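You operate a simulated robot arm through the tools that you are given. There is no shell and no other tool. Be economical: measure what you need, move in short steps, check, and stop when the job is done.

The job below is to be done with a simulated two-armed robot. You get a single attempt, and the scene is never put back.

## Task
Wipe up the spill on the laundry counter top with the blue cloth there and put it back.

The check looks at the end state, three seconds after you hand in, the way a careful person would. Anything else that was tipped, shoved, dropped, spilled or broken makes it a failure. Flat cloth is picked up by pressing the open fingertips on it (5 to 10 N) and closing them slowly along it; thin cloth reads only 2 to 8 mm in the jaws.

## Robot
Two 7-joint arms with two-finger parallel grippers on one trunk, on a base that drives. Base frame: it is fixed to the floor where the robot stands at the start and does not move with it; the origin is under the middle of the robot, x ahead of it, y to its left, z up; the surface under the hand at the start is at about z = 0.91. Units: m, degrees, N and s.
The left shoulder is at the start at [0.039, 0.101, 1.161], the right one opposite. With the tool pointing down near the work surface each hand reaches from about 0.24 to 0.52 m from the robot's upright axis, wherever it stands, measured 20 degrees to its own side. Places, roughly: blue cloth [0.5, 0.2, 0.9]. Payload 2.4 kg a hand.
The tool frame of a hand sits at the grasp point between the pads (the TCP): z along the fingers, y along the line on which they close. The tips reach 0.024 m beyond it. The gripper opens to 0.068 m. The fingers are 0.017 m wide and 0.01 m thick; the gripper's body (0.04 by 0.07 m) begins 0.041 m behind the TCP.
Orientation is that of the tool frame in the base frame, as a unit quaternion [w, x, y, z]. With the fingers straight down and closing along the base's y, the tool's x points along the base's -x, its y along +y and its z along -z.

## Interface
- The arms move only by the tool play_rows. It takes "left_rows", "right_rows" or both (then of equal length, played together; a hand with none holds still); each is one flat list of numbers, 7 for each row, row after row: the shift along the tool's x, y, z in units of 40 mm (1.0 is 40 mm), then the turn, a rotation vector about the tool's x, y, z in units of 5 degrees (1.0 is 5 degrees), then the gripper command, from -1 (fully open) to 1 (shut), values between in proportion. In form: [x, y, z, rx, ry, rz, hand, x, y, z, rx, ry, rz, hand, ...]. A call has 1 to 20 rows; each row shifts and turns the commanded pose from where the row before left it, along the tool's axes as they then stand. A call with a number of a shift or a turn outside -1 to 1 is refused whole. Rows are played at 5 a second. More than 0.05 m and 8.6 degrees between two rows, or a gripper value outside its range, and nothing of the call is played. A pose out of reach is approached as far as the arm can. The call stops where the force on the tool passes 40 N (or 10 N more than at its start, if that is more) or the arm is blocked; 0.2 s more then pass. The fingers move at their own pace (about 0.072 m/s each) and stop on an object; they squeeze with about 29 N. The grip force told is the motor's: it shows also when the fingers shut on nothing. Time passes only in rows, and 0.2 s behind the last, so rows that do not move let the fingers close. It gives the time, the measured TCP pose, the force on the tool (base axes), the opening and the grip force at its end, in the units of the frame above (readings bear some noise), with the torque about the TCP (base axes, N m) and any sound that the robot's microphone picked up, and new pictures: "pictures" is both (left out), scene, wrist or none (wrist: the cameras of the hands that moved).
- Cameras (640 x 400 px; columns grow to the right, rows downward): "scene" is now at [0.1318, -0.0124, 1.3344]; the picture's right is [-0.02, -1.00, 0.00], its down [-0.36, 0.01, -0.93] and it looks along [0.93, -0.02, -0.36] (base axes); focal length 214 px, centre (320, 200). "left" rides on the left gripper at [0.084, -0.011, -0.075] in its tool frame; the picture's right is [0.13, 0.99, 0.00], its down [-0.60, 0.08, -0.79] and it looks along [-0.79, 0.10, 0.61] (tool axes); focal length 251 px, centre (320, 200). "right" rides on the right gripper at [0.084, 0.011, -0.075] in its tool frame; the picture's right is [-0.13, 0.99, 0.00], its down [-0.60, -0.08, -0.79] and it looks along [-0.79, -0.10, 0.61] (tool axes); focal length 251 px, centre (320, 200). There is no depth. A picture from a camera that has moved, and an enlarged one, comes with that camera's place and axes in the base frame and with its lens. The place of the scene camera against the robot may be out by one fixed shift of up to 0.018 m in any direction.
- lift_body(by): slides the trunk up (or, below 0, down) by that many m; the arms and the scene camera ride with it, the base frame stays. It gives what a move gives, with no picture.
- roll_base(legs): drives the robot by 1 to 6 legs, each [ahead, left, turn to the left] in m, m and degrees, along the robot's own axes; the way and the turn of a leg run together, so that a leg with both is an arc; at most 1.5 m and 180 degrees a leg. The arms and the cameras ride along, it lands a little off, and it stops where it bumps. It gives what a move gives, and a new picture of the scene camera.
- turn_head(pan, tilt): turns the head with the scene camera to pan (to the left, within 86 degrees either way) and tilt (down, from -29 to 69), counted from straight ahead of the robot. It gives what a move gives, and a new picture of the scene camera.
- enlarge(camera, box): a new picture of the part [left, top, right, bottom] of that camera's present view, enlarged. No time passes.
- finish_job(): hands the job in; it is judged then, once.

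Work in short steps. Places have to be worked out from the pictures, the camera data and where the tool is seen: move nearer, look again, correct. Check each grasp and each placing, and mend what went wrong. You have 120 turns and 260 pictures in all, those below and enlarged ones among them. Open the grippers and draw the arms clear of the work before you hand the job in, unless the task says otherwise; then end with one line.

The tools are called after "Emit:" by a JSON object that holds its "method" and its "body". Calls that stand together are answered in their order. play_rows: Moves the arms, as the interface text tells. Its arguments: {"type":"object","properties":{"left_rows":{"type":"array","items":{"type":"number"}},"right_rows":{"type":"array","items":{"type":"number"}},"pictures":{"type":"string","enum":["both","scene","wrist","none"]}},"required":[]} The other tools are called the same way: lift_body (by) slides the trunk up or down; roll_base (legs) drives the base; turn_head (pan, tilt) turns the head that bears the scene camera; enlarge (camera, box) takes an enlarged picture of a part of a camera's view; finish_job () hands the job in.

At the start:

```text
t: 0.0
left_eef_pos: [0.3926, 0.2236, 1.1759]
left_tcp_rot: [0.0, -0.001, 1.0, -0.001]
left_force: [-1.3, -0.3, 0.5]
left_moment: [0.03, 0.01, -0.01]
left_opening: 0.068
left_grip_force: 0.1
right_eef_pos: [0.3268, -0.1235, 1.2636]
right_tcp_rot: [-0.001, 0.001, 1.0, 0.001]
right_force: [-0.1, -0.3, 0.3]
right_moment: [0.03, 0.01, 0.01]
right_opening: 0.0681
right_grip_force: 0.1
trunk travel left (down, up): [-0.375, 0.475]
robot x, y, heading: [-0.0025, 0.0011, -0.1]
head pan, tilt: [-1.0, 21.2]
```

scene: 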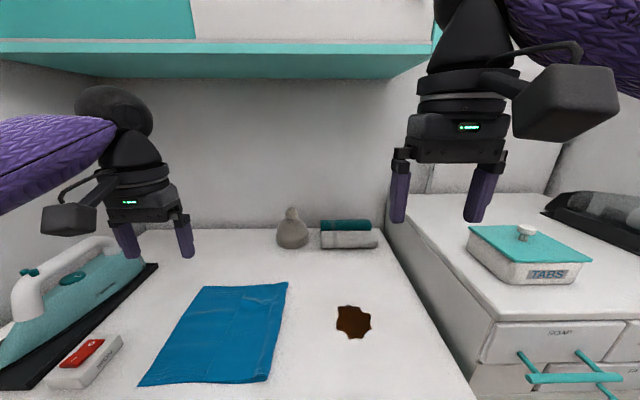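
right: 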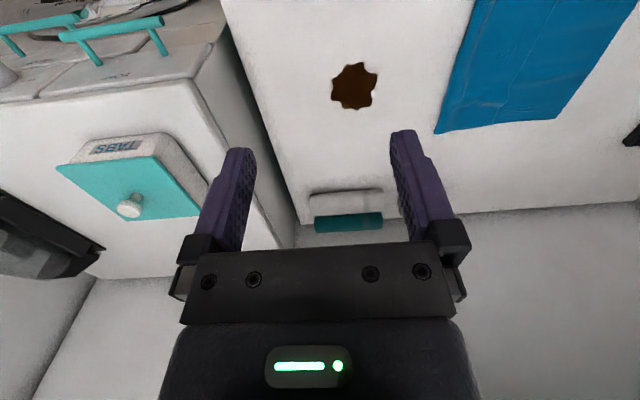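
left: 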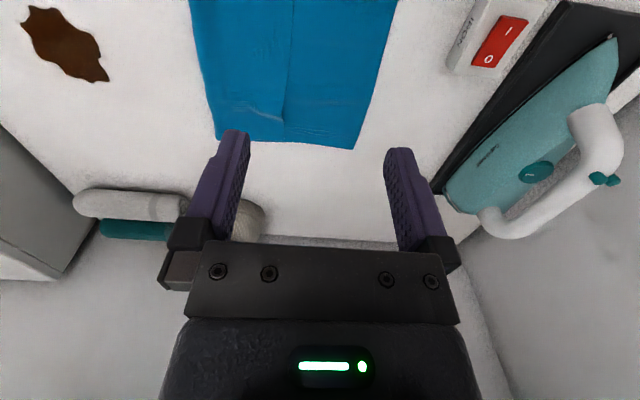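

The cloth looks to span about x 0.36–0.60, y 0.07–0.29. The spill is near (0.476, -0.09). I'll tilt the head down to see the counter's front edge and measure more closely.

Emit:
{"method": "turn_head", "body": {"pan": 5, "tilt": 50}}

```text
t: 0.9
left_eef_pos: [0.3924, 0.2248, 1.1746]
left_tcp_rot: [0.0, 0.0, 1.0, 0.0]
left_force: [0.2, -0.3, 0.5]
left_moment: [-0.01, 0.04, 0.01]
left_opening: 0.0681
left_grip_force: 0.0
right_eef_pos: [0.3271, -0.1234, 1.2623]
right_tcp_rot: [0.0, 0.0, 1.0, 0.0]
right_force: [-0.5, -0.1, 0.4]
right_moment: [0.01, -0.01, -0.02]
right_opening: 0.0679
right_grip_force: 0.1
trunk travel left (down, up): [-0.375, 0.475]
robot x, y, heading: [0.0014, -0.0044, 0.1]
head pan, tilt: [5.0, 50.0]
camera scene: at [0.1156, -0.0041, 1.2909], right [0.09, -1.0, 0.0], down [-0.76, -0.07, -0.64], along [0.64, 0.06, -0.77], focal length 214 px, centre (320, 200)
```

scene: 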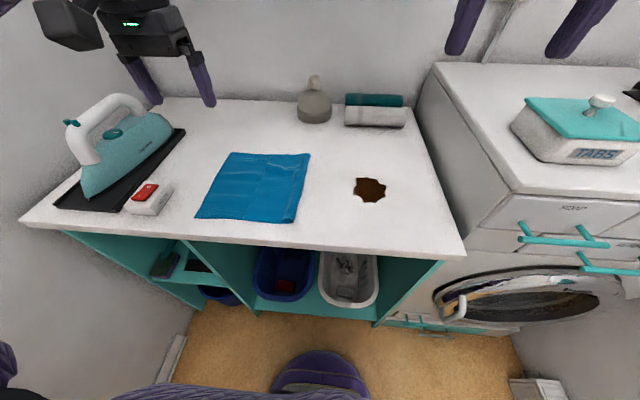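

Spill at (0.477, -0.092) is confirmed, and the counter's front edge is at x≈0.32. I shift the base slightly left and ahead so the right hand can reach both cloth and spill.

Emit:
{"method": "roll_base", "body": {"legs": [[0.04, 0.08, 0]]}}

```text
t: 2.0
left_eef_pos: [0.433, 0.3022, 1.1756]
left_tcp_rot: [-0.001, -0.001, 1.0, 0.0]
left_force: [-0.3, 0.6, 0.4]
left_moment: [-0.02, 0.04, 0.03]
left_opening: 0.0678
left_grip_force: 0.0
right_eef_pos: [0.3657, -0.0448, 1.2629]
right_tcp_rot: [0.0, 0.002, 1.0, 0.0]
right_force: [0.2, 1.0, 0.1]
right_moment: [-0.02, 0.01, -0.02]
right_opening: 0.0681
right_grip_force: 0.2
trunk travel left (down, up): [-0.375, 0.475]
robot x, y, heading: [0.0377, 0.0793, -0.2]
head pan, tilt: [5.0, 50.0]
camera scene: at [0.1558, 0.0744, 1.2907], right [0.09, -1.0, 0.0], down [-0.76, -0.07, -0.64], along [0.64, 0.05, -0.77], focal length 214 px, centre (320, 200)
```

scene: 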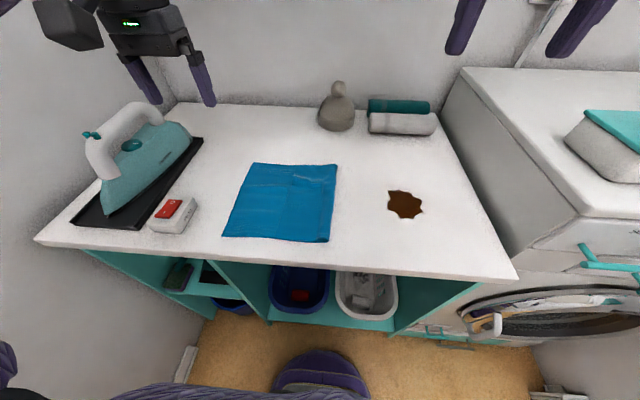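

Moving the right hand over the cloth's right part, half open.

Emit:
{"method": "play_rows", "body": {"right_rows": [-0.285, 0.375, 0.66, 0, 0, 0, 0, -0.285, 0.375, 0.66, 0, 0, 0, 0, -0.285, 0.375, 0.66, 0, 0, 0, 0, -0.285, 0.375, 0.66, 0, 0, 0, 0, -0.285, 0.375, 0.66, 0, 0, 0, 0, -0.285, 0.375, 0.66, 0, 0, 0, 0, -0.285, 0.375, 0.66, 0, 0, 0, 0, -0.285, 0.375, 0.66, 0, 0, 0, 0, -0.285, 0.375, 0.66, 0, 0, 0, 0, -0.285, 0.375, 0.66, 0, 0, 0, 0, 0, 0, 0, 0, 0, 0, 0]}}

```text
t: 4.4
left_eef_pos: [0.4345, 0.3006, 1.176]
left_tcp_rot: [0.0, 0.0, 1.0, 0.0]
left_force: [-0.1, 0.4, 0.0]
left_moment: [-0.03, 0.02, 0.01]
left_opening: 0.0681
left_grip_force: 0.1
right_eef_pos: [0.4801, 0.1044, 0.9999]
right_tcp_rot: [0.001, 0.002, 1.0, 0.0]
right_force: [0.0, 0.0, -0.1]
right_moment: [0.01, -0.01, -0.01]
right_opening: 0.0338
right_grip_force: 0.2
trunk travel left (down, up): [-0.375, 0.475]
robot x, y, heading: [0.0372, 0.0787, -0.2]
head pan, tilt: [5.0, 50.0]
camera scene: at [0.1554, 0.0736, 1.2908], right [0.09, -1.0, 0.0], down [-0.76, -0.07, -0.64], along [0.64, 0.06, -0.77], focal length 214 px, centre (320, 200)
camera right: at [0.3971, 0.1141, 1.0753], right [0.13, 0.99, 0.0], down [0.6, -0.08, 0.79], along [0.79, -0.1, -0.61], focal length 251 px, centre (320, 200)
```

scene: 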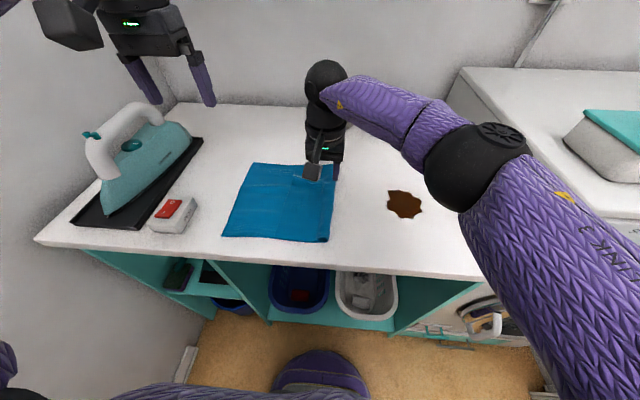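
right: 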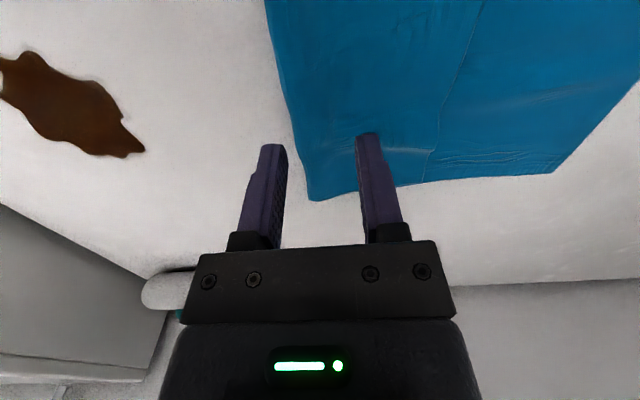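

Cloth's right edge is at about y≈0.077 beneath the hand. I shift 15 mm further in and descend to just above it.

Emit:
{"method": "play_rows", "body": {"right_rows": [0, 0.375, 0.35, 0, 0, 0, 0, 0, 0, 0.35, 0, 0, 0, 0, 0, 0, 0.35, 0, 0, 0, 0, 0, 0, 0.2, 0, 0, 0, 0, 0, 0, 0.1, 0, 0, 0, 0], "pictures": "wrist"}}

```text
t: 5.6
left_eef_pos: [0.4328, 0.3012, 1.1741]
left_tcp_rot: [-0.001, -0.001, 1.0, 0.0]
left_force: [-0.8, 0.6, 0.6]
left_moment: [-0.02, 0.03, 0.0]
left_opening: 0.0679
left_grip_force: 0.2
right_eef_pos: [0.48, 0.1192, 0.946]
right_tcp_rot: [0.0, 0.001, 1.0, 0.0]
right_force: [-0.2, -0.3, 0.6]
right_moment: [-0.02, -0.02, 0.0]
right_opening: 0.0339
right_grip_force: 0.0
trunk travel left (down, up): [-0.375, 0.475]
robot x, y, heading: [0.0407, 0.0767, -0.2]
head pan, tilt: [5.0, 50.0]
camera right: at [0.3974, 0.1297, 1.0216], right [0.13, 0.99, 0.0], down [0.6, -0.08, 0.79], along [0.79, -0.1, -0.61], focal length 251 px, centre (320, 200)
```

right: 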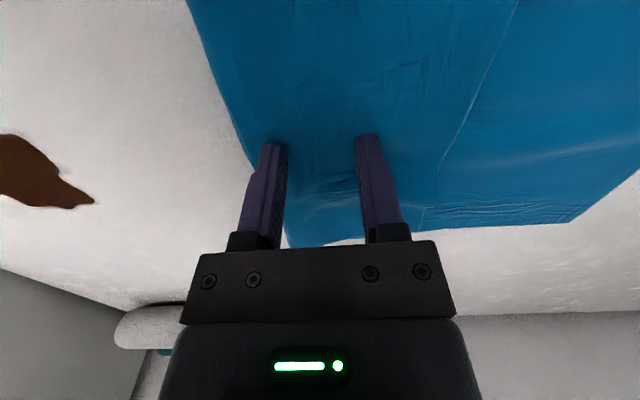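

Right-side finger sits close to the edge; I move 8 mm further in and lower in small steps to find contact.

Emit:
{"method": "play_rows", "body": {"right_rows": [0, 0.2, 0, 0, 0, 0, 0, 0, 0, 0.1, 0, 0, 0, 0, 0, 0, 0.07, 0, 0, 0, 0, 0, 0, 0.05, 0, 0, 0, 0], "pictures": "none"}}

Emit:
{"method": "play_rows", "body": {"right_rows": [0, 0, 0.05, 0, 0, 0, 0, 0, 0, 0, 0, 0, 0, 0], "pictures": "none"}}

```text
t: 6.6
left_eef_pos: [0.4332, 0.3001, 1.1748]
left_tcp_rot: [-0.001, 0.0, 1.0, 0.0]
left_force: [0.3, -0.2, -0.1]
left_moment: [0.02, 0.01, -0.03]
left_opening: 0.0677
left_grip_force: 0.0
right_eef_pos: [0.4804, 0.1264, 0.937]
right_tcp_rot: [0.0, 0.002, 1.0, 0.0]
right_force: [0.2, 0.2, -0.5]
right_moment: [0.0, -0.02, 0.0]
right_opening: 0.0338
right_grip_force: 0.1
trunk travel left (down, up): [-0.375, 0.475]
robot x, y, heading: [0.0399, 0.0747, 0.2]
head pan, tilt: [5.0, 50.0]
```

```text
t: 7.2
left_eef_pos: [0.4319, 0.3012, 1.176]
left_tcp_rot: [0.0, -0.001, 1.0, 0.0]
left_force: [-0.4, 1.1, -0.4]
left_moment: [0.02, 0.0, 0.0]
left_opening: 0.0682
left_grip_force: 0.1
right_eef_pos: [0.481, 0.1268, 0.9355]
right_tcp_rot: [0.002, 0.001, 1.0, 0.001]
right_force: [0.2, 0.4, 6.9]
right_moment: [-0.05, 0.0, -0.03]
right_opening: 0.0341
right_grip_force: 0.1
trunk travel left (down, up): [-0.375, 0.475]
robot x, y, heading: [0.0401, 0.0763, -0.1]
head pan, tilt: [5.0, 50.0]
```

Contact at z≈0.9355 with 6.9 N, which is right in the range. Closing slowly.

Emit:
{"method": "play_rows", "body": {"right_rows": [0, 0, 0, 0, 0, 0, 0.15, 0, 0, 0, 0, 0, 0, 0.3, 0, 0, 0, 0, 0, 0, 0.45, 0, 0, 0, 0, 0, 0, 0.6, 0, 0, 0, 0, 0, 0, 0.75, 0, 0, 0, 0, 0, 0, 0.9, 0, 0, 0, 0, 0, 0, 1, 0, 0, 0, 0, 0, 0, 1, 0, 0, 0, 0, 0, 0, 1], "pictures": "wrist"}}

```text
t: 9.2
left_eef_pos: [0.4325, 0.2991, 1.1762]
left_tcp_rot: [0.0, 0.0, 1.0, 0.0]
left_force: [-0.1, 0.0, -0.2]
left_moment: [0.02, -0.01, 0.01]
left_opening: 0.0679
left_grip_force: 0.1
right_eef_pos: [0.4802, 0.1262, 0.9363]
right_tcp_rot: [-0.001, 0.001, 1.0, 0.0]
right_force: [0.8, -2.1, 9.5]
right_moment: [-0.07, 0.02, -0.02]
right_opening: 0.0055
right_grip_force: 29.1
trunk travel left (down, up): [-0.375, 0.475]
robot x, y, heading: [0.0404, 0.0775, -0.2]
head pan, tilt: [5.0, 50.0]
camera right: at [0.3972, 0.1369, 1.0113], right [0.13, 0.99, 0.0], down [0.6, -0.08, 0.79], along [0.79, -0.1, -0.61], focal length 251 px, centre (320, 200)
```

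right: 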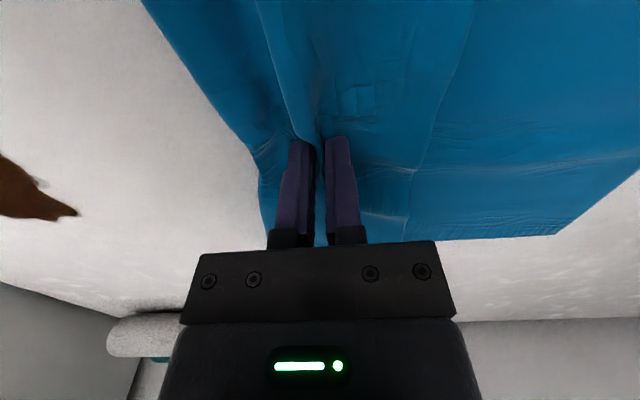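

Grip holds cloth (5.5 mm). I lift 3 cm and pull it to the right towards the spill.

Emit:
{"method": "play_rows", "body": {"right_rows": [0, 0, -0.4, 0, 0, 0, 1, 0, 0, -0.35, 0, 0, 0, 1, 0, -0.6, 0, 0, 0, 0, 1, 0, -0.6, 0, 0, 0, 0, 1, 0, -0.6, 0, 0, 0, 0, 1, 0, -0.6, 0, 0, 0, 0, 1, 0, -0.6, 0, 0, 0, 0, 1, 0, -0.6, 0, 0, 0, 0, 1, 0, -0.6, 0, 0, 0, 0, 1, 0, 0, 0, 0, 0, 0, 1]}}

```text
t: 11.4
left_eef_pos: [0.4325, 0.3001, 1.1752]
left_tcp_rot: [0.0, 0.0, 1.0, -0.001]
left_force: [-0.4, 0.6, 0.9]
left_moment: [0.0, -0.01, 0.03]
left_opening: 0.0682
left_grip_force: 0.0
right_eef_pos: [0.4807, -0.0393, 0.966]
right_tcp_rot: [0.0, 0.002, 1.0, 0.0]
right_force: [0.0, -0.5, -0.2]
right_moment: [-0.02, 0.01, 0.0]
right_opening: 0.0028
right_grip_force: 27.0
trunk travel left (down, up): [-0.375, 0.475]
robot x, y, heading: [0.0408, 0.0759, -0.1]
head pan, tilt: [5.0, 50.0]
camera scene: at [0.1554, 0.0735, 1.2908], right [0.09, -1.0, 0.0], down [-0.76, -0.07, -0.64], along [0.64, 0.06, -0.77], focal length 214 px, centre (320, 200)
camera right: at [0.3978, -0.0283, 1.042], right [0.13, 0.99, 0.0], down [0.6, -0.08, 0.79], along [0.79, -0.1, -0.61], focal length 251 px, centre (320, 200)
```

scene: 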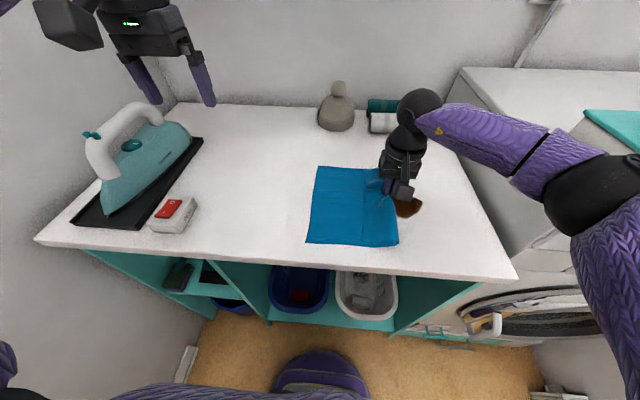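
right: 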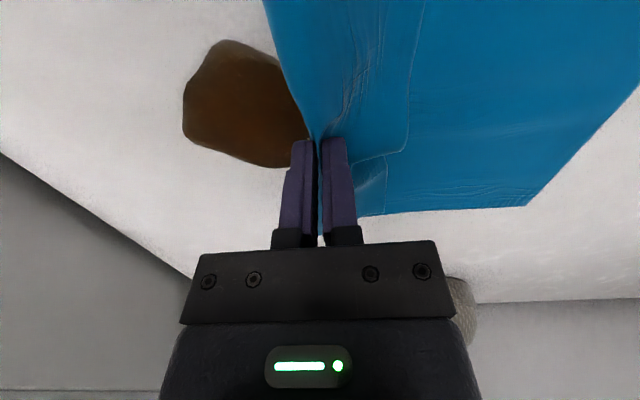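

Cloth followed nicely. I lower to contact at the spill's edge and drag right with light pressure.

Emit:
{"method": "play_rows", "body": {"right_rows": [0, 0, 0.4, 0, 0, 0, 1, 0, 0, 0.3, 0, 0, 0, 1, 0, 0, 0.1, 0, 0, 0, 1, 0, -0.3, 0, 0, 0, 0, 1, 0, -0.3, 0, 0, 0, 0, 1, 0, -0.3, 0, 0, 0, 0, 1, 0, -0.3, 0, 0, 0, 0, 1, 0, -0.3, 0, 0, 0, 0, 1, 0, -0.3, 0, 0, 0, 0, 1, 0, -0.3, 0, 0, 0, 0, 1, 0, -0.3, 0, 0, 0, 0, 1]}}

```text
t: 12.5
left_eef_pos: [0.4305, 0.3022, 1.1756]
left_tcp_rot: [0.0, -0.001, 1.0, 0.0]
left_force: [0.1, -0.2, 0.2]
left_moment: [0.0, -0.02, 0.01]
left_opening: 0.0678
left_grip_force: 0.1
right_eef_pos: [0.4809, -0.0499, 0.9374]
right_tcp_rot: [0.004, -0.001, 1.0, 0.004]
right_force: [-2.8, 2.3, 20.8]
right_moment: [0.14, 0.01, -0.04]
right_opening: 0.0029
right_grip_force: 26.6
trunk travel left (down, up): [-0.375, 0.475]
robot x, y, heading: [0.0433, 0.0754, 0.2]
head pan, tilt: [5.0, 50.0]
stopped in row 5 (right hand): the force on the tool passed its limit at 42 N (the readings are from after the stop); the commanded pose is now the measured one
camera scene: at [0.1533, 0.0746, 1.291], right [0.09, -1.0, 0.0], down [-0.76, -0.07, -0.64], along [0.64, 0.06, -0.77], focal length 214 px, centre (320, 200)
camera right: at [0.3967, -0.0389, 1.0117], right [0.13, 0.99, 0.01], down [0.6, -0.08, 0.8], along [0.79, -0.1, -0.6], focal length 251 px, centre (320, 200)
```

scene: 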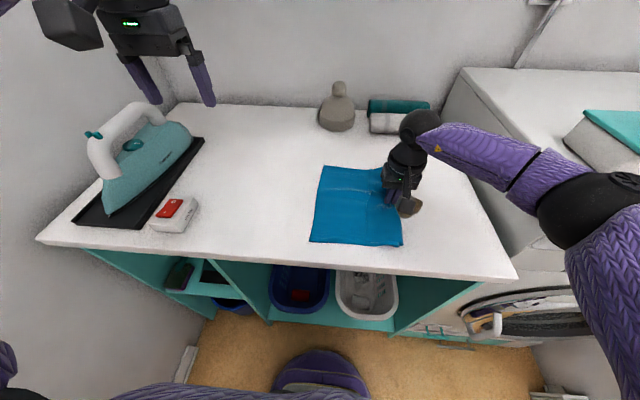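
right: 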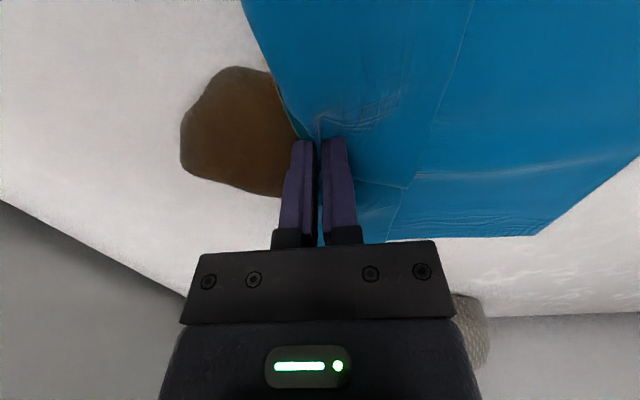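

Pressed too hard; I ease off 1.5 mm and drag on right.

Emit:
{"method": "play_rows", "body": {"right_rows": [0, 0, -0.03, 0, 0, 0, 1, 0, -0.3, 0, 0, 0, 0, 1, 0, -0.3, 0, 0, 0, 0, 1, 0, -0.3, 0, 0, 0, 0, 1, 0, -0.3, 0, 0, 0, 0, 1, 0, -0.3, 0, 0, 0, 0, 1, 0, -0.3, 0, 0, 0, 0, 1, 0, -0.3, 0, 0, 0, 0, 1, 0, -0.3, 0, 0, 0, 0, 1]}}

```text
t: 14.5
left_eef_pos: [0.4301, 0.3027, 1.1769]
left_tcp_rot: [0.001, -0.001, 1.0, -0.001]
left_force: [0.1, 0.1, 0.1]
left_moment: [0.01, 0.0, -0.02]
left_opening: 0.0681
left_grip_force: 0.1
right_eef_pos: [0.482, -0.1451, 0.9367]
right_tcp_rot: [0.004, -0.001, 1.0, 0.002]
right_force: [-0.1, 11.2, 29.7]
right_moment: [0.41, -0.05, 0.0]
right_opening: 0.003
right_grip_force: 27.5
trunk travel left (down, up): [-0.375, 0.475]
robot x, y, heading: [0.0393, 0.0794, 0.1]
head pan, tilt: [5.0, 50.0]
camera scene: at [0.1532, 0.0764, 1.2911], right [0.09, -1.0, 0.0], down [-0.76, -0.07, -0.64], along [0.64, 0.05, -0.77], focal length 214 px, centre (320, 200)
camera right: at [0.3972, -0.1345, 1.0117], right [0.13, 0.99, 0.01], down [0.6, -0.08, 0.8], along [0.79, -0.1, -0.6], focal length 251 px, centre (320, 200)
```

scene: 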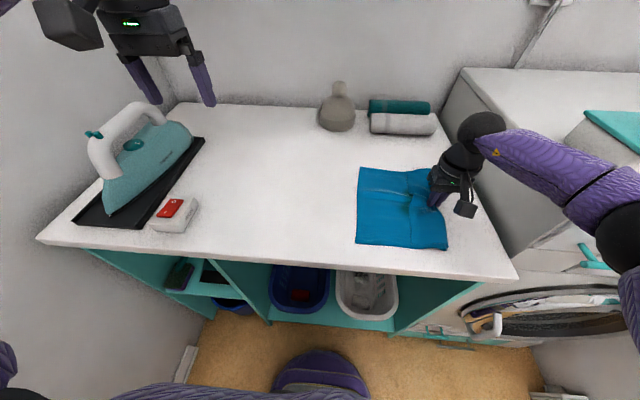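
right: 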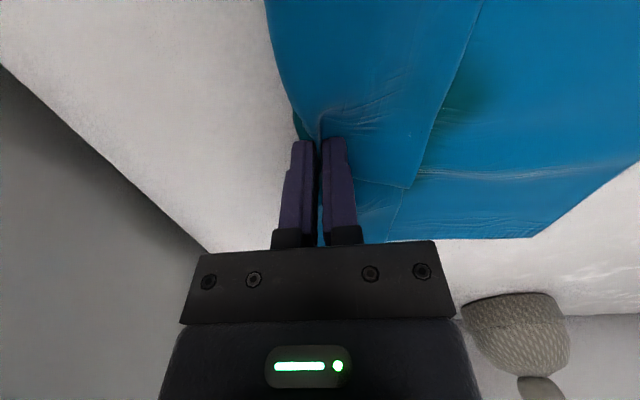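

The cloth covers the spill, with a damp patch showing through. I lift the edge and bring it back left to see what is left.

Emit:
{"method": "play_rows", "body": {"right_rows": [0, 0, -0.5, 0, 0, 0, 1, 0, 0.4, -0.6, 0, 0, 0, 1, 0, 0.6, -0.6, 0, 0, 0, 1, 0, 0.8, -0.5, 0, 0, 0, 1, 0, 0.8, 0, 0, 0, 0, 1, 0, 0.8, 0, 0, 0, 0, 1]}}

```text
t: 15.9
left_eef_pos: [0.4318, 0.3019, 1.1755]
left_tcp_rot: [-0.001, -0.001, 1.0, 0.0]
left_force: [0.7, 0.1, -0.1]
left_moment: [-0.02, 0.03, 0.0]
left_opening: 0.0681
left_grip_force: 0.1
right_eef_pos: [0.4827, -0.0088, 1.0245]
right_tcp_rot: [0.002, -0.001, 1.0, 0.002]
right_force: [-0.1, -0.5, -0.2]
right_moment: [-0.02, -0.03, 0.01]
right_opening: 0.0027
right_grip_force: 26.7
trunk travel left (down, up): [-0.375, 0.475]
robot x, y, heading: [0.0442, 0.0751, 0.2]
head pan, tilt: [5.0, 50.0]
camera scene: at [0.1554, 0.0742, 1.2908], right [0.09, -1.0, 0.0], down [-0.76, -0.07, -0.64], along [0.64, 0.06, -0.77], focal length 214 px, centre (320, 200)
camera right: at [0.3981, 0.0018, 1.0996], right [0.13, 0.99, 0.01], down [0.6, -0.08, 0.8], along [0.79, -0.1, -0.61], focal length 251 px, centre (320, 200)
```

scene: 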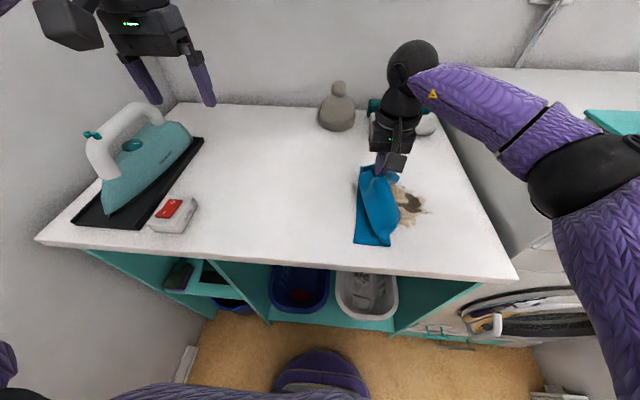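
right: 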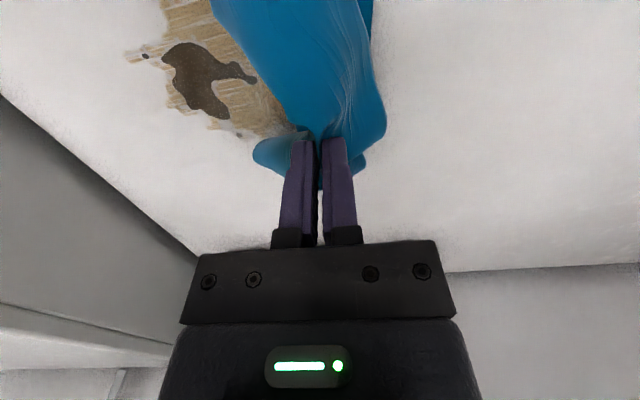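

It works: a film and a smaller puddle remain. Another pressed stroke, slightly nearer (x≈0.465).

Emit:
{"method": "play_rows", "body": {"right_rows": [0.3, 0, 0.5, 0, 0, 0, 1, 0.15, 0, 0.6, 0, 0, 0, 1, 0, 0, 0.6, 0, 0, 0, 1, 0, 0, 0.4, 0, 0, 0, 1, 0, -0.3, 0.07, 0, 0, 0, 1, 0, -0.3, 0, 0, 0, 0, 1, 0, -0.3, 0, 0, 0, 0, 1, 0, -0.3, 0, 0, 0, 0, 1, 0, -0.3, 0, 0, 0, 0, 1, 0, -0.3, 0, 0, 0, 0, 1, 0, -0.3, 0, 0, 0, 0, 1, 0, -0.3, 0, 0, 0, 0, 1, 0, -0.3, 0, 0, 0, 0, 1, 0, -0.3, 0, 0, 0, 0, 1, 0, -0.3, 0, 0, 0, 0, 1, 0, -0.3, 0, 0, 0, 0, 1]}}

```text
t: 19.3
left_eef_pos: [0.431, 0.3033, 1.1757]
left_tcp_rot: [0.001, -0.001, 1.0, -0.001]
left_force: [-0.8, -0.5, 0.3]
left_moment: [0.01, 0.04, 0.01]
left_opening: 0.0682
left_grip_force: 0.1
right_eef_pos: [0.4631, -0.1529, 0.9369]
right_tcp_rot: [0.003, -0.001, 1.0, 0.003]
right_force: [0.5, 6.5, 30.7]
right_moment: [0.21, -0.16, 0.04]
right_opening: 0.0028
right_grip_force: 26.9
trunk travel left (down, up): [-0.375, 0.475]
robot x, y, heading: [0.0415, 0.0808, 0.1]
head pan, tilt: [5.0, 50.0]
camera scene: at [0.1532, 0.0759, 1.2911], right [0.09, -1.0, 0.0], down [-0.76, -0.07, -0.64], along [0.64, 0.05, -0.77], focal length 214 px, centre (320, 200)
camera right: at [0.3792, -0.1423, 1.0132], right [0.13, 0.99, 0.01], down [0.6, -0.08, 0.8], along [0.79, -0.1, -0.6], focal length 251 px, centre (320, 200)
```

scene: 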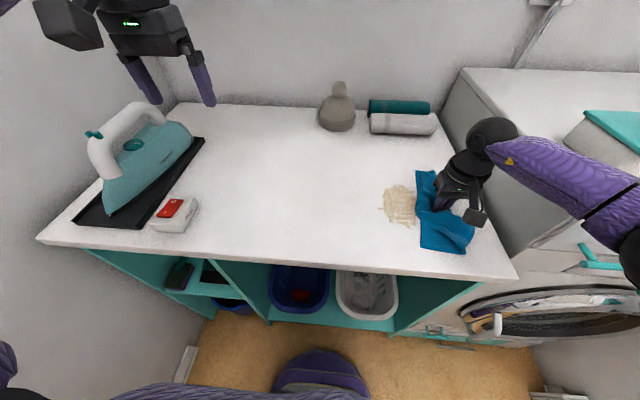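
right: 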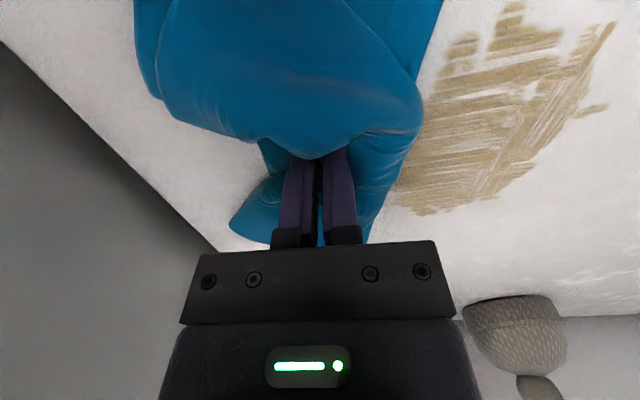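

Only a thin film remains. I scrub back left at x≈0.495, pressing somewhat lighter, then right again at x≈0.475.

Emit:
{"method": "play_rows", "body": {"right_rows": [-0.4, 0, -0.02, 0, 0, 0, 1, -0.4, 0, 0, 0, 0, 0, 1, 0, 0.45, 0, 0, 0, 0, 1, 0, 0.45, 0, 0, 0, 0, 1, 0, 0.45, 0, 0, 0, 0, 1, 0, 0.45, 0, 0, 0, 0, 1, 0, 0.45, 0, 0, 0, 0, 1, 0, 0.45, 0, 0, 0, 0, 1, 0, 0.45, 0, 0, 0, 0, 1, 0, 0.45, 0, 0, 0, 0, 1, 0.5, 0, 0, 0, 0, 0, 1, 0, -0.45, 0, 0, 0, 0, 1, 0, -0.45, 0, 0, 0, 0, 1, 0, -0.45, 0, 0, 0, 0, 1, 0, -0.45, 0, 0, 0, 0, 1, 0, -0.45, 0, 0, 0, 0, 1, 0, -0.45, 0, 0, 0, 0, 1, 0, -0.45, 0, 0, 0, 0, 1, 0, -0.45, 0, 0, 0, 0, 1]}}

```text
t: 23.3
left_eef_pos: [0.4318, 0.3029, 1.176]
left_tcp_rot: [0.0, -0.002, 1.0, 0.0]
left_force: [0.0, -0.1, -0.7]
left_moment: [0.03, 0.0, 0.02]
left_opening: 0.0679
left_grip_force: 0.0
right_eef_pos: [0.4735, -0.1534, 0.9395]
right_tcp_rot: [0.004, -0.001, 1.0, 0.003]
right_force: [-0.7, 4.3, 21.5]
right_moment: [0.14, -0.07, 0.03]
right_opening: 0.0029
right_grip_force: 26.6
trunk travel left (down, up): [-0.375, 0.475]
robot x, y, heading: [0.0372, 0.0764, 0.0]
head pan, tilt: [5.0, 50.0]
camera scene: at [0.1538, 0.0752, 1.291], right [0.09, -1.0, 0.0], down [-0.76, -0.07, -0.64], along [0.64, 0.06, -0.77], focal length 214 px, centre (320, 200)
camera right: at [0.3906, -0.1429, 1.0135], right [0.13, 0.99, 0.01], down [0.6, -0.08, 0.8], along [0.79, -0.1, -0.6], focal length 251 px, centre (320, 200)
```

scene: 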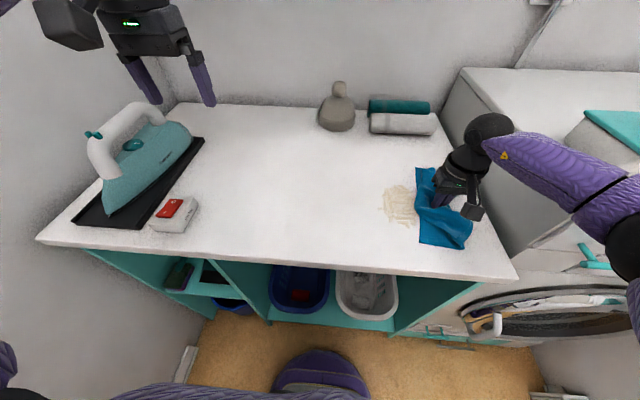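
right: 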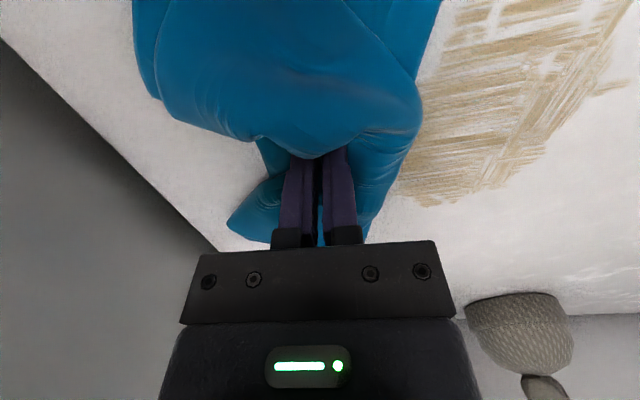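

Film fades with each pass. I do faster zigzag strokes with slightly more pressure, covering x 0.44–0.51.

Emit:
{"method": "play_rows", "body": {"right_rows": [0.6, 0, 0.03, 0, 0, 0, 1, 0, 0.65, 0, 0, 0, 0, 1, 0, 0.65, 0, 0, 0, 0, 1, 0, 0.65, 0, 0, 0, 0, 1, 0, 0.65, 0, 0, 0, 0, 1, 0, 0.65, 0, 0, 0, 0, 1, -0.3, 0, 0, 0, 0, 0, 1, 0, -0.65, 0, 0, 0, 0, 1, 0, -0.65, 0, 0, 0, 0, 1, 0, -0.65, 0, 0, 0, 0, 1, 0, -0.65, 0, 0, 0, 0, 1, 0, -0.65, 0, 0, 0, 0, 1, -0.9, 0, 0, 0, 0, 0, 1, 0, 0.65, 0, 0, 0, 0, 1, 0, 0.65, 0, 0, 0, 0, 1, 0, 0.65, 0, 0, 0, 0, 1, 0, 0.65, 0, 0, 0, 0, 1, 0, 0.65, 0, 0, 0, 0, 1, 0, 0.65, 0, 0, 0, 0, 1]}}

```text
t: 24.2
left_eef_pos: [0.4313, 0.301, 1.1763]
left_tcp_rot: [0.0, 0.0, 1.0, -0.001]
left_force: [0.5, 0.0, 0.4]
left_moment: [-0.04, 0.03, 0.01]
left_opening: 0.0681
left_grip_force: 0.1
right_eef_pos: [0.4502, -0.0971, 0.9372]
right_tcp_rot: [0.005, 0.0, 1.0, 0.004]
right_force: [-1.8, 0.4, 20.1]
right_moment: [0.01, -0.02, -0.01]
right_opening: 0.0027
right_grip_force: 26.4
trunk travel left (down, up): [-0.375, 0.475]
robot x, y, heading: [0.0417, 0.0789, 0.1]
head pan, tilt: [5.0, 50.0]
stopped in row 4 (right hand): the force on the tool passed its limit at 41 N (the readings are from after the stop); the commanded pose is now the measured one
camera scene: at [0.1536, 0.0742, 1.2908], right [0.09, -1.0, 0.0], down [-0.76, -0.07, -0.64], along [0.64, 0.06, -0.77], focal length 214 px, centre (320, 200)
camera right: at [0.3665, -0.0868, 1.0134], right [0.13, 0.99, 0.01], down [0.6, -0.08, 0.8], along [0.79, -0.1, -0.6], focal length 251 px, centre (320, 200)
```

scene: 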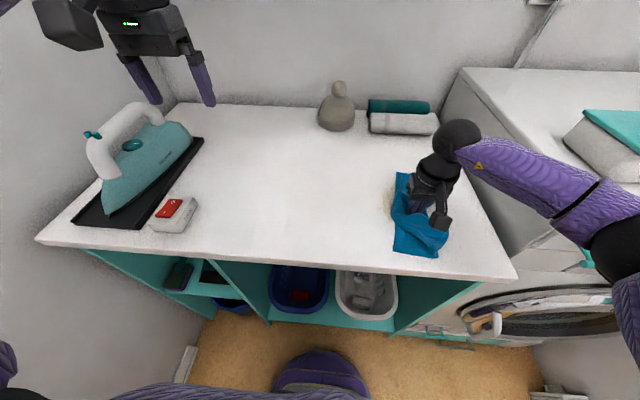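
right: 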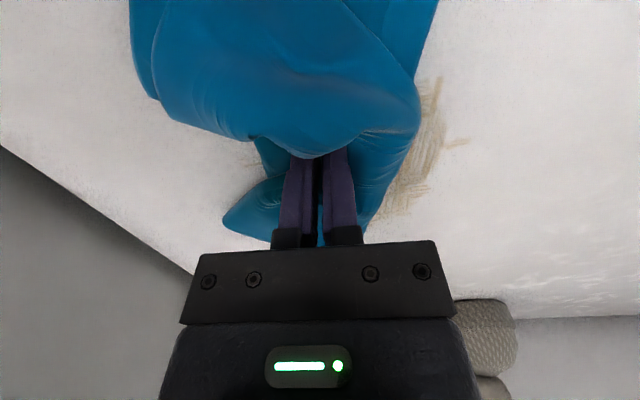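

Stopped just at the force limit; I continue at this milder command with smooth strokes.

Emit:
{"method": "play_rows", "body": {"right_rows": [0, 0.4, 0, 0, 0, 0, 1, 0, 0.5, 0, 0, 0, 0, 1, 0, 0.5, 0, 0, 0, 0, 1, 0, 0.5, 0, 0, 0, 0, 1, -0.3, 0, 0, 0, 0, 0, 1, 0, -0.5, 0, 0, 0, 0, 1, 0, -0.5, 0, 0, 0, 0, 1, 0, -0.5, 0, 0, 0, 0, 1, 0, -0.5, 0, 0, 0, 0, 1, 0, -0.5, 0, 0, 0, 0, 1, 0, -0.5, 0, 0, 0, 0, 1, -0.4, 0, 0, 0, 0, 0, 1, -0.4, 0, 0, 0, 0, 0, 1, 0, 0.5, 0, 0, 0, 0, 1, 0, 0.5, 0, 0, 0, 0, 1, 0, 0.5, 0, 0, 0, 0, 1, 0, 0.5, 0, 0, 0, 0, 1, 0, 0.5, 0, 0, 0, 0, 1, 0, 0.5, 0, 0, 0, 0, 1]}}

```text
t: 28.2
left_eef_pos: [0.4317, 0.3009, 1.1761]
left_tcp_rot: [0.0, 0.0, 1.0, 0.001]
left_force: [0.3, 0.2, 0.2]
left_moment: [0.01, 0.01, 0.0]
left_opening: 0.0679
left_grip_force: 0.1
right_eef_pos: [0.4941, -0.022, 0.9398]
right_tcp_rot: [0.004, 0.0, 1.0, 0.002]
right_force: [-0.3, -3.0, 14.2]
right_moment: [-0.03, -0.08, -0.01]
right_opening: 0.0028
right_grip_force: 26.9
trunk travel left (down, up): [-0.375, 0.475]
robot x, y, heading: [0.04, 0.0821, -0.1]
head pan, tilt: [5.0, 50.0]
camera scene: at [0.1542, 0.0736, 1.2909], right [0.09, -1.0, 0.0], down [-0.76, -0.07, -0.64], along [0.64, 0.06, -0.77], focal length 214 px, centre (320, 200)
camera right: at [0.41, -0.0115, 1.0138], right [0.13, 0.99, 0.01], down [0.6, -0.08, 0.8], along [0.79, -0.1, -0.6], focal length 251 px, centre (320, 200)
```

scene: 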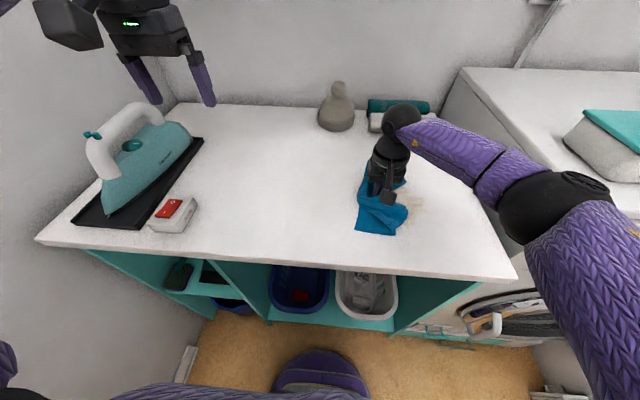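
right: 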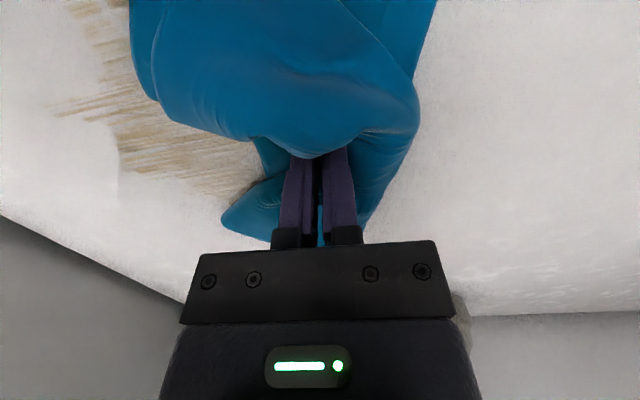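

Remaining film lies at about x 0.45–0.53, y -0.05…-0.15. More strokes with 1 mm more pressure, at x≈0.495, 0.515 and 0.48.

Emit:
{"method": "play_rows", "body": {"right_rows": [0, -0.5, 0.025, 0, 0, 0, 1, 0, -0.5, 0, 0, 0, 0, 1, 0, -0.6, 0, 0, 0, 0, 1, 0, -0.6, 0, 0, 0, 0, 1, 0, -0.6, 0, 0, 0, 0, 1, 0, -0.6, 0, 0, 0, 0, 1, -0.5, 0, 0, 0, 0, 0, 1, 0, 0.6, 0, 0, 0, 0, 1, 0, 0.6, 0, 0, 0, 0, 1, 0, 0.6, 0, 0, 0, 0, 1, 0, 0.6, 0, 0, 0, 0, 1, 0, 0.6, 0, 0, 0, 0, 1, 0.4, 0, 0, 0, 0, 0, 1, 0.4, 0, 0, 0, 0, 0, 1, 0, -0.6, 0, 0, 0, 0, 1, 0, -0.6, 0, 0, 0, 0, 1, 0, -0.6, 0, 0, 0, 0, 1, 0, -0.6, 0, 0, 0, 0, 1, 0, -0.6, 0, 0, 0, 0, 1]}}

```text
t: 30.6
left_eef_pos: [0.4313, 0.3015, 1.1756]
left_tcp_rot: [0.0, 0.0, 1.0, -0.001]
left_force: [0.2, 0.1, 0.5]
left_moment: [-0.02, 0.0, 0.01]
left_opening: 0.0681
left_grip_force: 0.0
right_eef_pos: [0.5144, -0.0698, 0.9386]
right_tcp_rot: [0.005, 0.002, 1.0, 0.003]
right_force: [-3.3, 0.4, 19.6]
right_moment: [0.03, -0.02, -0.04]
right_opening: 0.0027
right_grip_force: 26.4
trunk travel left (down, up): [-0.375, 0.475]
robot x, y, heading: [0.0404, 0.0768, -0.3]
head pan, tilt: [5.0, 50.0]
stopped in row 11 (right hand): the force on the tool passed its limit at 41 N (the readings are from after the stop); the commanded pose is now the measured one
camera scene: at [0.1535, 0.0739, 1.2908], right [0.09, -1.0, 0.0], down [-0.76, -0.07, -0.64], along [0.64, 0.05, -0.77], focal length 214 px, centre (320, 200)
camera right: at [0.4302, -0.0592, 1.0133], right [0.13, 0.99, 0.01], down [0.6, -0.08, 0.8], along [0.79, -0.1, -0.6], focal length 251 px, centre (320, 200)
```

scene: 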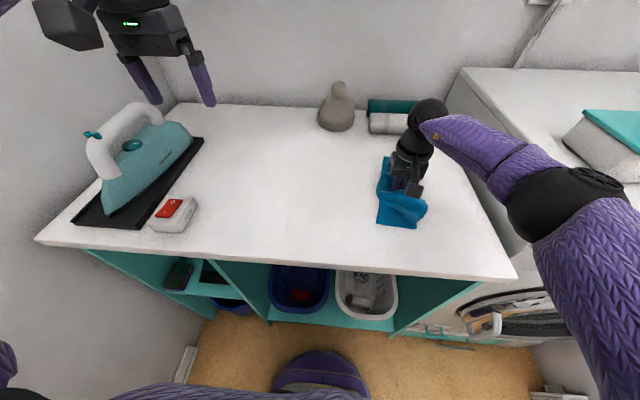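
right: 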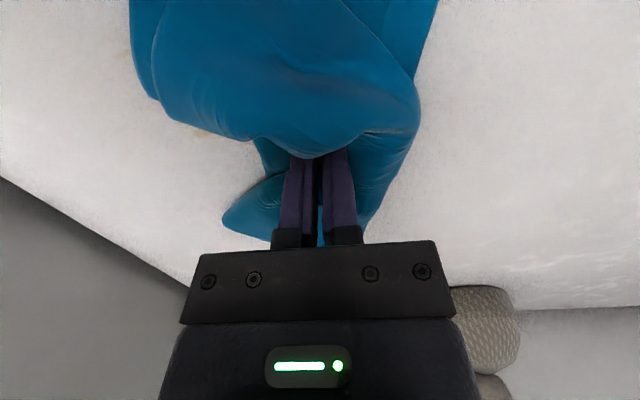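

Mostly clean now. I lift the cloth to the left and look at the whole patch.

Emit:
{"method": "play_rows", "body": {"right_rows": [0, 0, -0.6, 0, 0, 0, 1, 0, 0.6, -0.6, 0, 0, 0, 1, 0, 0.8, -0.6, 0, 0, 0, 1, 0, 0.8, -0.6, 0, 0, 0, 1, 0, 0.8, 0, 0, 0, 0, 1, 0, 0.8, 0, 0, 0, 0, 1], "pictures": "wrist"}}

Emit:
{"method": "enlarge", "body": {"camera": "scene", "box": [340, 150, 480, 270]}}

```text
t: 32.0
left_eef_pos: [0.4327, 0.302, 1.1759]
left_tcp_rot: [0.0, 0.001, 1.0, 0.0]
left_force: [0.0, -0.2, 0.2]
left_moment: [0.01, -0.03, -0.01]
left_opening: 0.0681
left_grip_force: 0.0
right_eef_pos: [0.5098, 0.0806, 1.0333]
right_tcp_rot: [0.003, -0.001, 1.0, 0.003]
right_force: [0.2, 0.9, 0.3]
right_moment: [0.0, 0.0, -0.03]
right_opening: 0.0029
right_grip_force: 27.4
right hand out of reach, approached as far as the arm can: row 6
trunk travel left (down, up): [-0.375, 0.475]
robot x, y, heading: [0.0356, 0.0774, 0.1]
head pan, tilt: [5.0, 50.0]
camera right: at [0.4268, 0.0906, 1.1085], right [0.13, 0.99, 0.01], down [0.6, -0.08, 0.8], along [0.79, -0.1, -0.6], focal length 251 px, centre (320, 200)
```

right: 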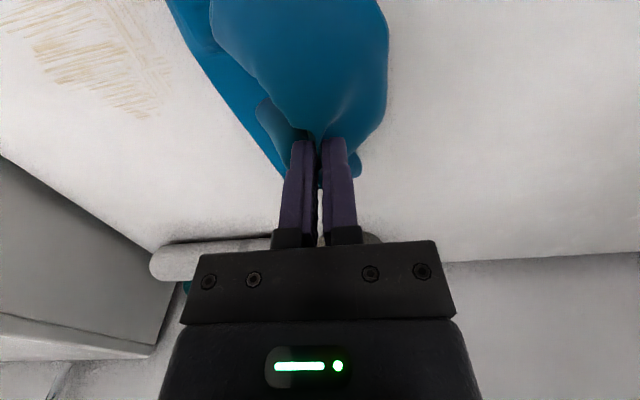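

```text
3.33 times, centred on (410, 210) of scene
camera zoom: at [0.1553, 0.0735, 1.2908], right [0.09, -1.0, 0.0], down [-0.76, -0.07, -0.64], along [0.64, 0.06, -0.77], focal length 715 px, centre (20, 167)
```

zoom: 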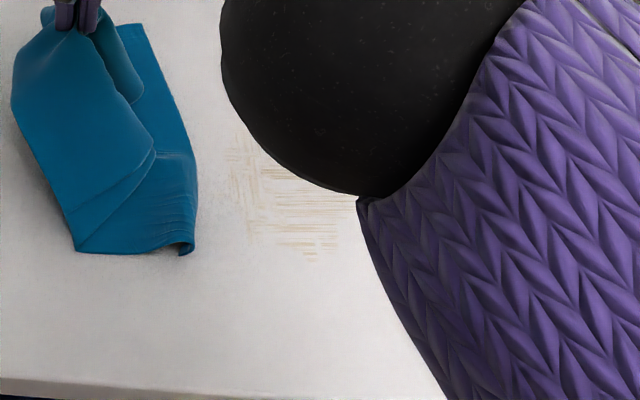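

Faint streaks are left at x 0.42–0.50, y -0.05…-0.13. I go back and wipe along x this time, lanes at y≈-0.06, -0.085 and -0.11.

Emit:
{"method": "play_rows", "body": {"right_rows": [0, -0.9, 0, 0, 0, 0, 1, 0, -0.9, 0.2, 0, 0, 0, 1, 0, -0.9, 0.5, 0, 0, 0, 1, 0, -0.8, 0.6, 0, 0, 0, 1, 0, 0, 0.6, 0, 0, 0, 1, 0, 0, 0.4, 0, 0, 0, 1, 0, 0, 0, 0, 0, 0, 1], "pictures": "wrist"}}

```text
t: 33.6
left_eef_pos: [0.4332, 0.3002, 1.1749]
left_tcp_rot: [0.0, 0.0, 1.0, 0.001]
left_force: [0.8, 0.3, -0.1]
left_moment: [0.0, -0.03, -0.06]
left_opening: 0.0679
left_grip_force: 0.0
right_eef_pos: [0.533, -0.0315, 0.9438]
right_tcp_rot: [0.003, 0.0, 1.0, 0.003]
right_force: [0.1, -0.1, 2.9]
right_moment: [0.02, 0.03, -0.03]
right_opening: 0.0028
right_grip_force: 27.0
right hand out of reach, approached as far as the arm can: row 1, 2, 3
trunk travel left (down, up): [-0.375, 0.475]
robot x, y, heading: [0.037, 0.0779, -0.3]
head pan, tilt: [5.0, 50.0]
camera right: at [0.4493, -0.022, 1.019], right [0.13, 0.99, 0.01], down [0.6, -0.08, 0.8], along [0.79, -0.1, -0.6], focal length 251 px, centre (320, 200)
```

right: 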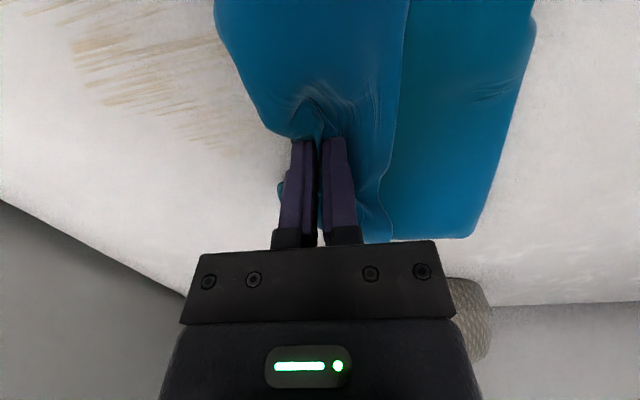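

Now pressing and dragging right along x≈0.53, then near-ward lanes.

Emit:
{"method": "play_rows", "body": {"right_rows": [0.1, -0.3, 0.12, 0, 0, 0, 1, 0, -0.5, 0, 0, 0, 0, 1, 0, -0.5, 0, 0, 0, 0, 1, 0, -0.5, 0, 0, 0, 0, 1, 0, -0.5, 0, 0, 0, 0, 1, 0, -0.5, 0, 0, 0, 0, 1, 0.5, 0, 0, 0, 0, 0, 1, 0.5, 0, 0, 0, 0, 0, 1, 0.5, 0, 0, 0, 0, 0, 1, 0.5, 0, 0, 0, 0, 0, 1, 0.5, 0, 0, 0, 0, 0, 1, 0, 0.4, 0, 0, 0, 0, 1, -0.5, 0, 0, 0, 0, 0, 1, -0.5, 0, 0, 0, 0, 0, 1, -0.5, 0, 0, 0, 0, 0, 1, -0.5, 0, 0, 0, 0, 0, 1, -0.5, 0, 0, 0, 0, 0, 1], "pictures": "wrist"}}

```text
t: 37.2
left_eef_pos: [0.4324, 0.3013, 1.176]
left_tcp_rot: [0.0, 0.0, 1.0, 0.0]
left_force: [-0.6, -0.2, 0.1]
left_moment: [0.01, -0.01, 0.0]
left_opening: 0.0678
left_grip_force: 0.1
right_eef_pos: [0.5272, -0.1262, 0.9391]
right_tcp_rot: [0.002, -0.001, 1.0, 0.003]
right_force: [-1.2, 0.4, -0.5]
right_moment: [0.02, 0.01, -0.01]
right_opening: 0.0027
right_grip_force: 26.5
trunk travel left (down, up): [-0.375, 0.475]
robot x, y, heading: [0.0351, 0.0762, -0.1]
head pan, tilt: [5.0, 50.0]
camera right: at [0.4446, -0.1159, 1.0142], right [0.13, 0.99, 0.01], down [0.6, -0.08, 0.8], along [0.79, -0.1, -0.6], focal length 251 px, centre (320, 200)
```

right: 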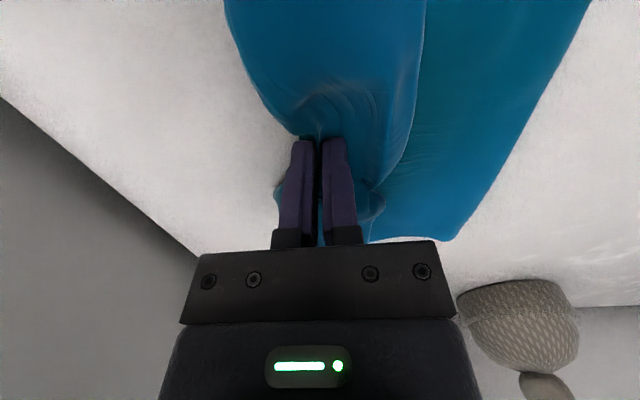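

No pressure was applied on this pass; I lower about 4.5 mm and repeat the x lanes moving left.

Emit:
{"method": "play_rows", "body": {"right_rows": [0, 0, 0.11, 0, 0, 0, 1, 0.5, 0, 0, 0, 0, 0, 1, 0.5, 0, 0, 0, 0, 0, 1, 0.5, 0, 0, 0, 0, 0, 1, 0.5, 0, 0, 0, 0, 0, 1, 0.5, 0, 0, 0, 0, 0, 1, 0, 0.5, 0, 0, 0, 0, 1, -0.5, 0, 0, 0, 0, 0, 1, -0.5, 0, 0, 0, 0, 0, 1, -0.5, 0, 0, 0, 0, 0, 1, -0.5, 0, 0, 0, 0, 0, 1, -0.5, 0, 0, 0, 0, 0, 1, 0, 0.5, 0, 0, 0, 0, 1, 0.5, 0, 0, 0, 0, 0, 1, 0.5, 0, 0, 0, 0, 0, 1, 0.5, 0, 0, 0, 0, 0, 1, 0.5, 0, 0, 0, 0, 0, 1, 0.5, 0, 0, 0, 0, 0, 1], "pictures": "wrist"}}

```text
t: 38.1
left_eef_pos: [0.4313, 0.3013, 1.1752]
left_tcp_rot: [0.0, 0.0, 1.0, 0.0]
left_force: [0.3, 0.6, -0.5]
left_moment: [0.01, -0.01, 0.0]
left_opening: 0.0682
left_grip_force: 0.0
right_eef_pos: [0.4775, -0.1261, 0.937]
right_tcp_rot: [0.009, 0.0, 1.0, 0.005]
right_force: [-1.4, 1.0, 14.8]
right_moment: [0.02, -0.01, -0.04]
right_opening: 0.0029
right_grip_force: 26.2
trunk travel left (down, up): [-0.375, 0.475]
robot x, y, heading: [0.0434, 0.0753, 0.1]
head pan, tilt: [5.0, 50.0]
stopped in row 4 (right hand): the force on the tool passed its limit at 41 N (the readings are from after the stop); the commanded pose is now the measured one
camera right: at [0.3919, -0.1153, 1.0113], right [0.13, 0.99, 0.01], down [0.59, -0.09, 0.8], along [0.8, -0.1, -0.6], focal length 251 px, centre (320, 200)
```

right: 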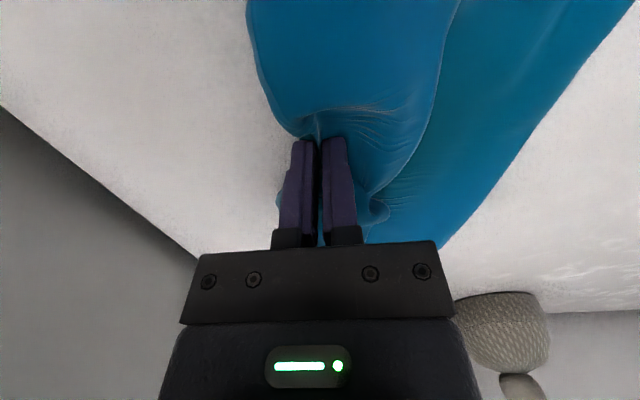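

Good pressure now (~15 N). I continue the lanes from here at this height.

Emit:
{"method": "play_rows", "body": {"right_rows": [0.5, 0, 0, 0, 0, 0, 1, 0.5, 0, 0, 0, 0, 0, 1, 0.4, 0, 0, 0, 0, 0, 1, 0, 0.5, 0, 0, 0, 0, 1, -0.5, 0, 0, 0, 0, 0, 1, -0.5, 0, 0, 0, 0, 0, 1, -0.5, 0, 0, 0, 0, 0, 1, -0.5, 0, 0, 0, 0, 0, 1, -0.5, 0, 0, 0, 0, 0, 1, 0, 0.5, 0, 0, 0, 0, 1, 0.5, 0, 0, 0, 0, 0, 1, 0.5, 0, 0, 0, 0, 0, 1, 0.5, 0, 0, 0, 0, 0, 1, 0.5, 0, 0, 0, 0, 0, 1, 0.5, 0, 0, 0, 0, 0, 1]}}

```text
t: 39.0
left_eef_pos: [0.4322, 0.3005, 1.1758]
left_tcp_rot: [-0.001, 0.0, 1.0, -0.001]
left_force: [0.0, 0.0, -0.3]
left_moment: [0.0, 0.04, 0.01]
left_opening: 0.0682
left_grip_force: 0.0
right_eef_pos: [0.42, -0.1217, 0.9367]
right_tcp_rot: [0.01, 0.003, 1.0, 0.002]
right_force: [-1.2, -2.6, 17.6]
right_moment: [-0.08, 0.06, -0.01]
right_opening: 0.0025
right_grip_force: 27.2
trunk travel left (down, up): [-0.375, 0.475]
robot x, y, heading: [0.0433, 0.0771, -0.2]
head pan, tilt: [5.0, 50.0]
stopped in row 4 (right hand): the force on the tool passed its limit at 44 N (the readings are from after the stop); the commanded pose is now the measured one
camera scene: at [0.1545, 0.0738, 1.2908], right [0.09, -1.0, 0.0], down [-0.76, -0.07, -0.64], along [0.64, 0.06, -0.77], focal length 214 px, centre (320, 200)
camera right: at [0.3364, -0.1114, 1.011], right [0.14, 0.99, 0.01], down [0.59, -0.09, 0.8], along [0.8, -0.1, -0.59], focal length 251 px, centre (320, 200)
```

scene: 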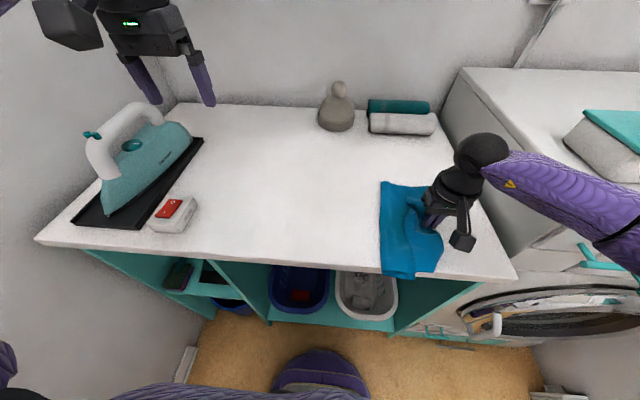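
right: 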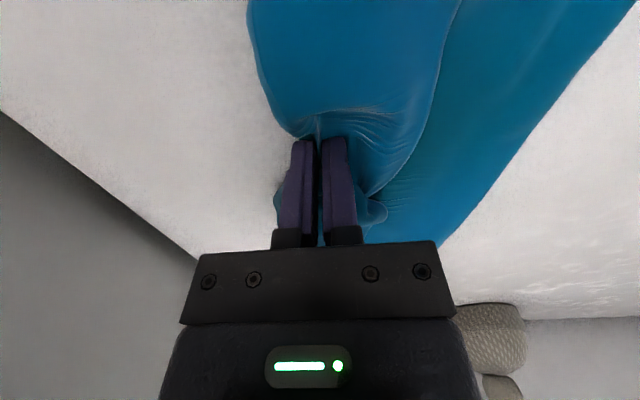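

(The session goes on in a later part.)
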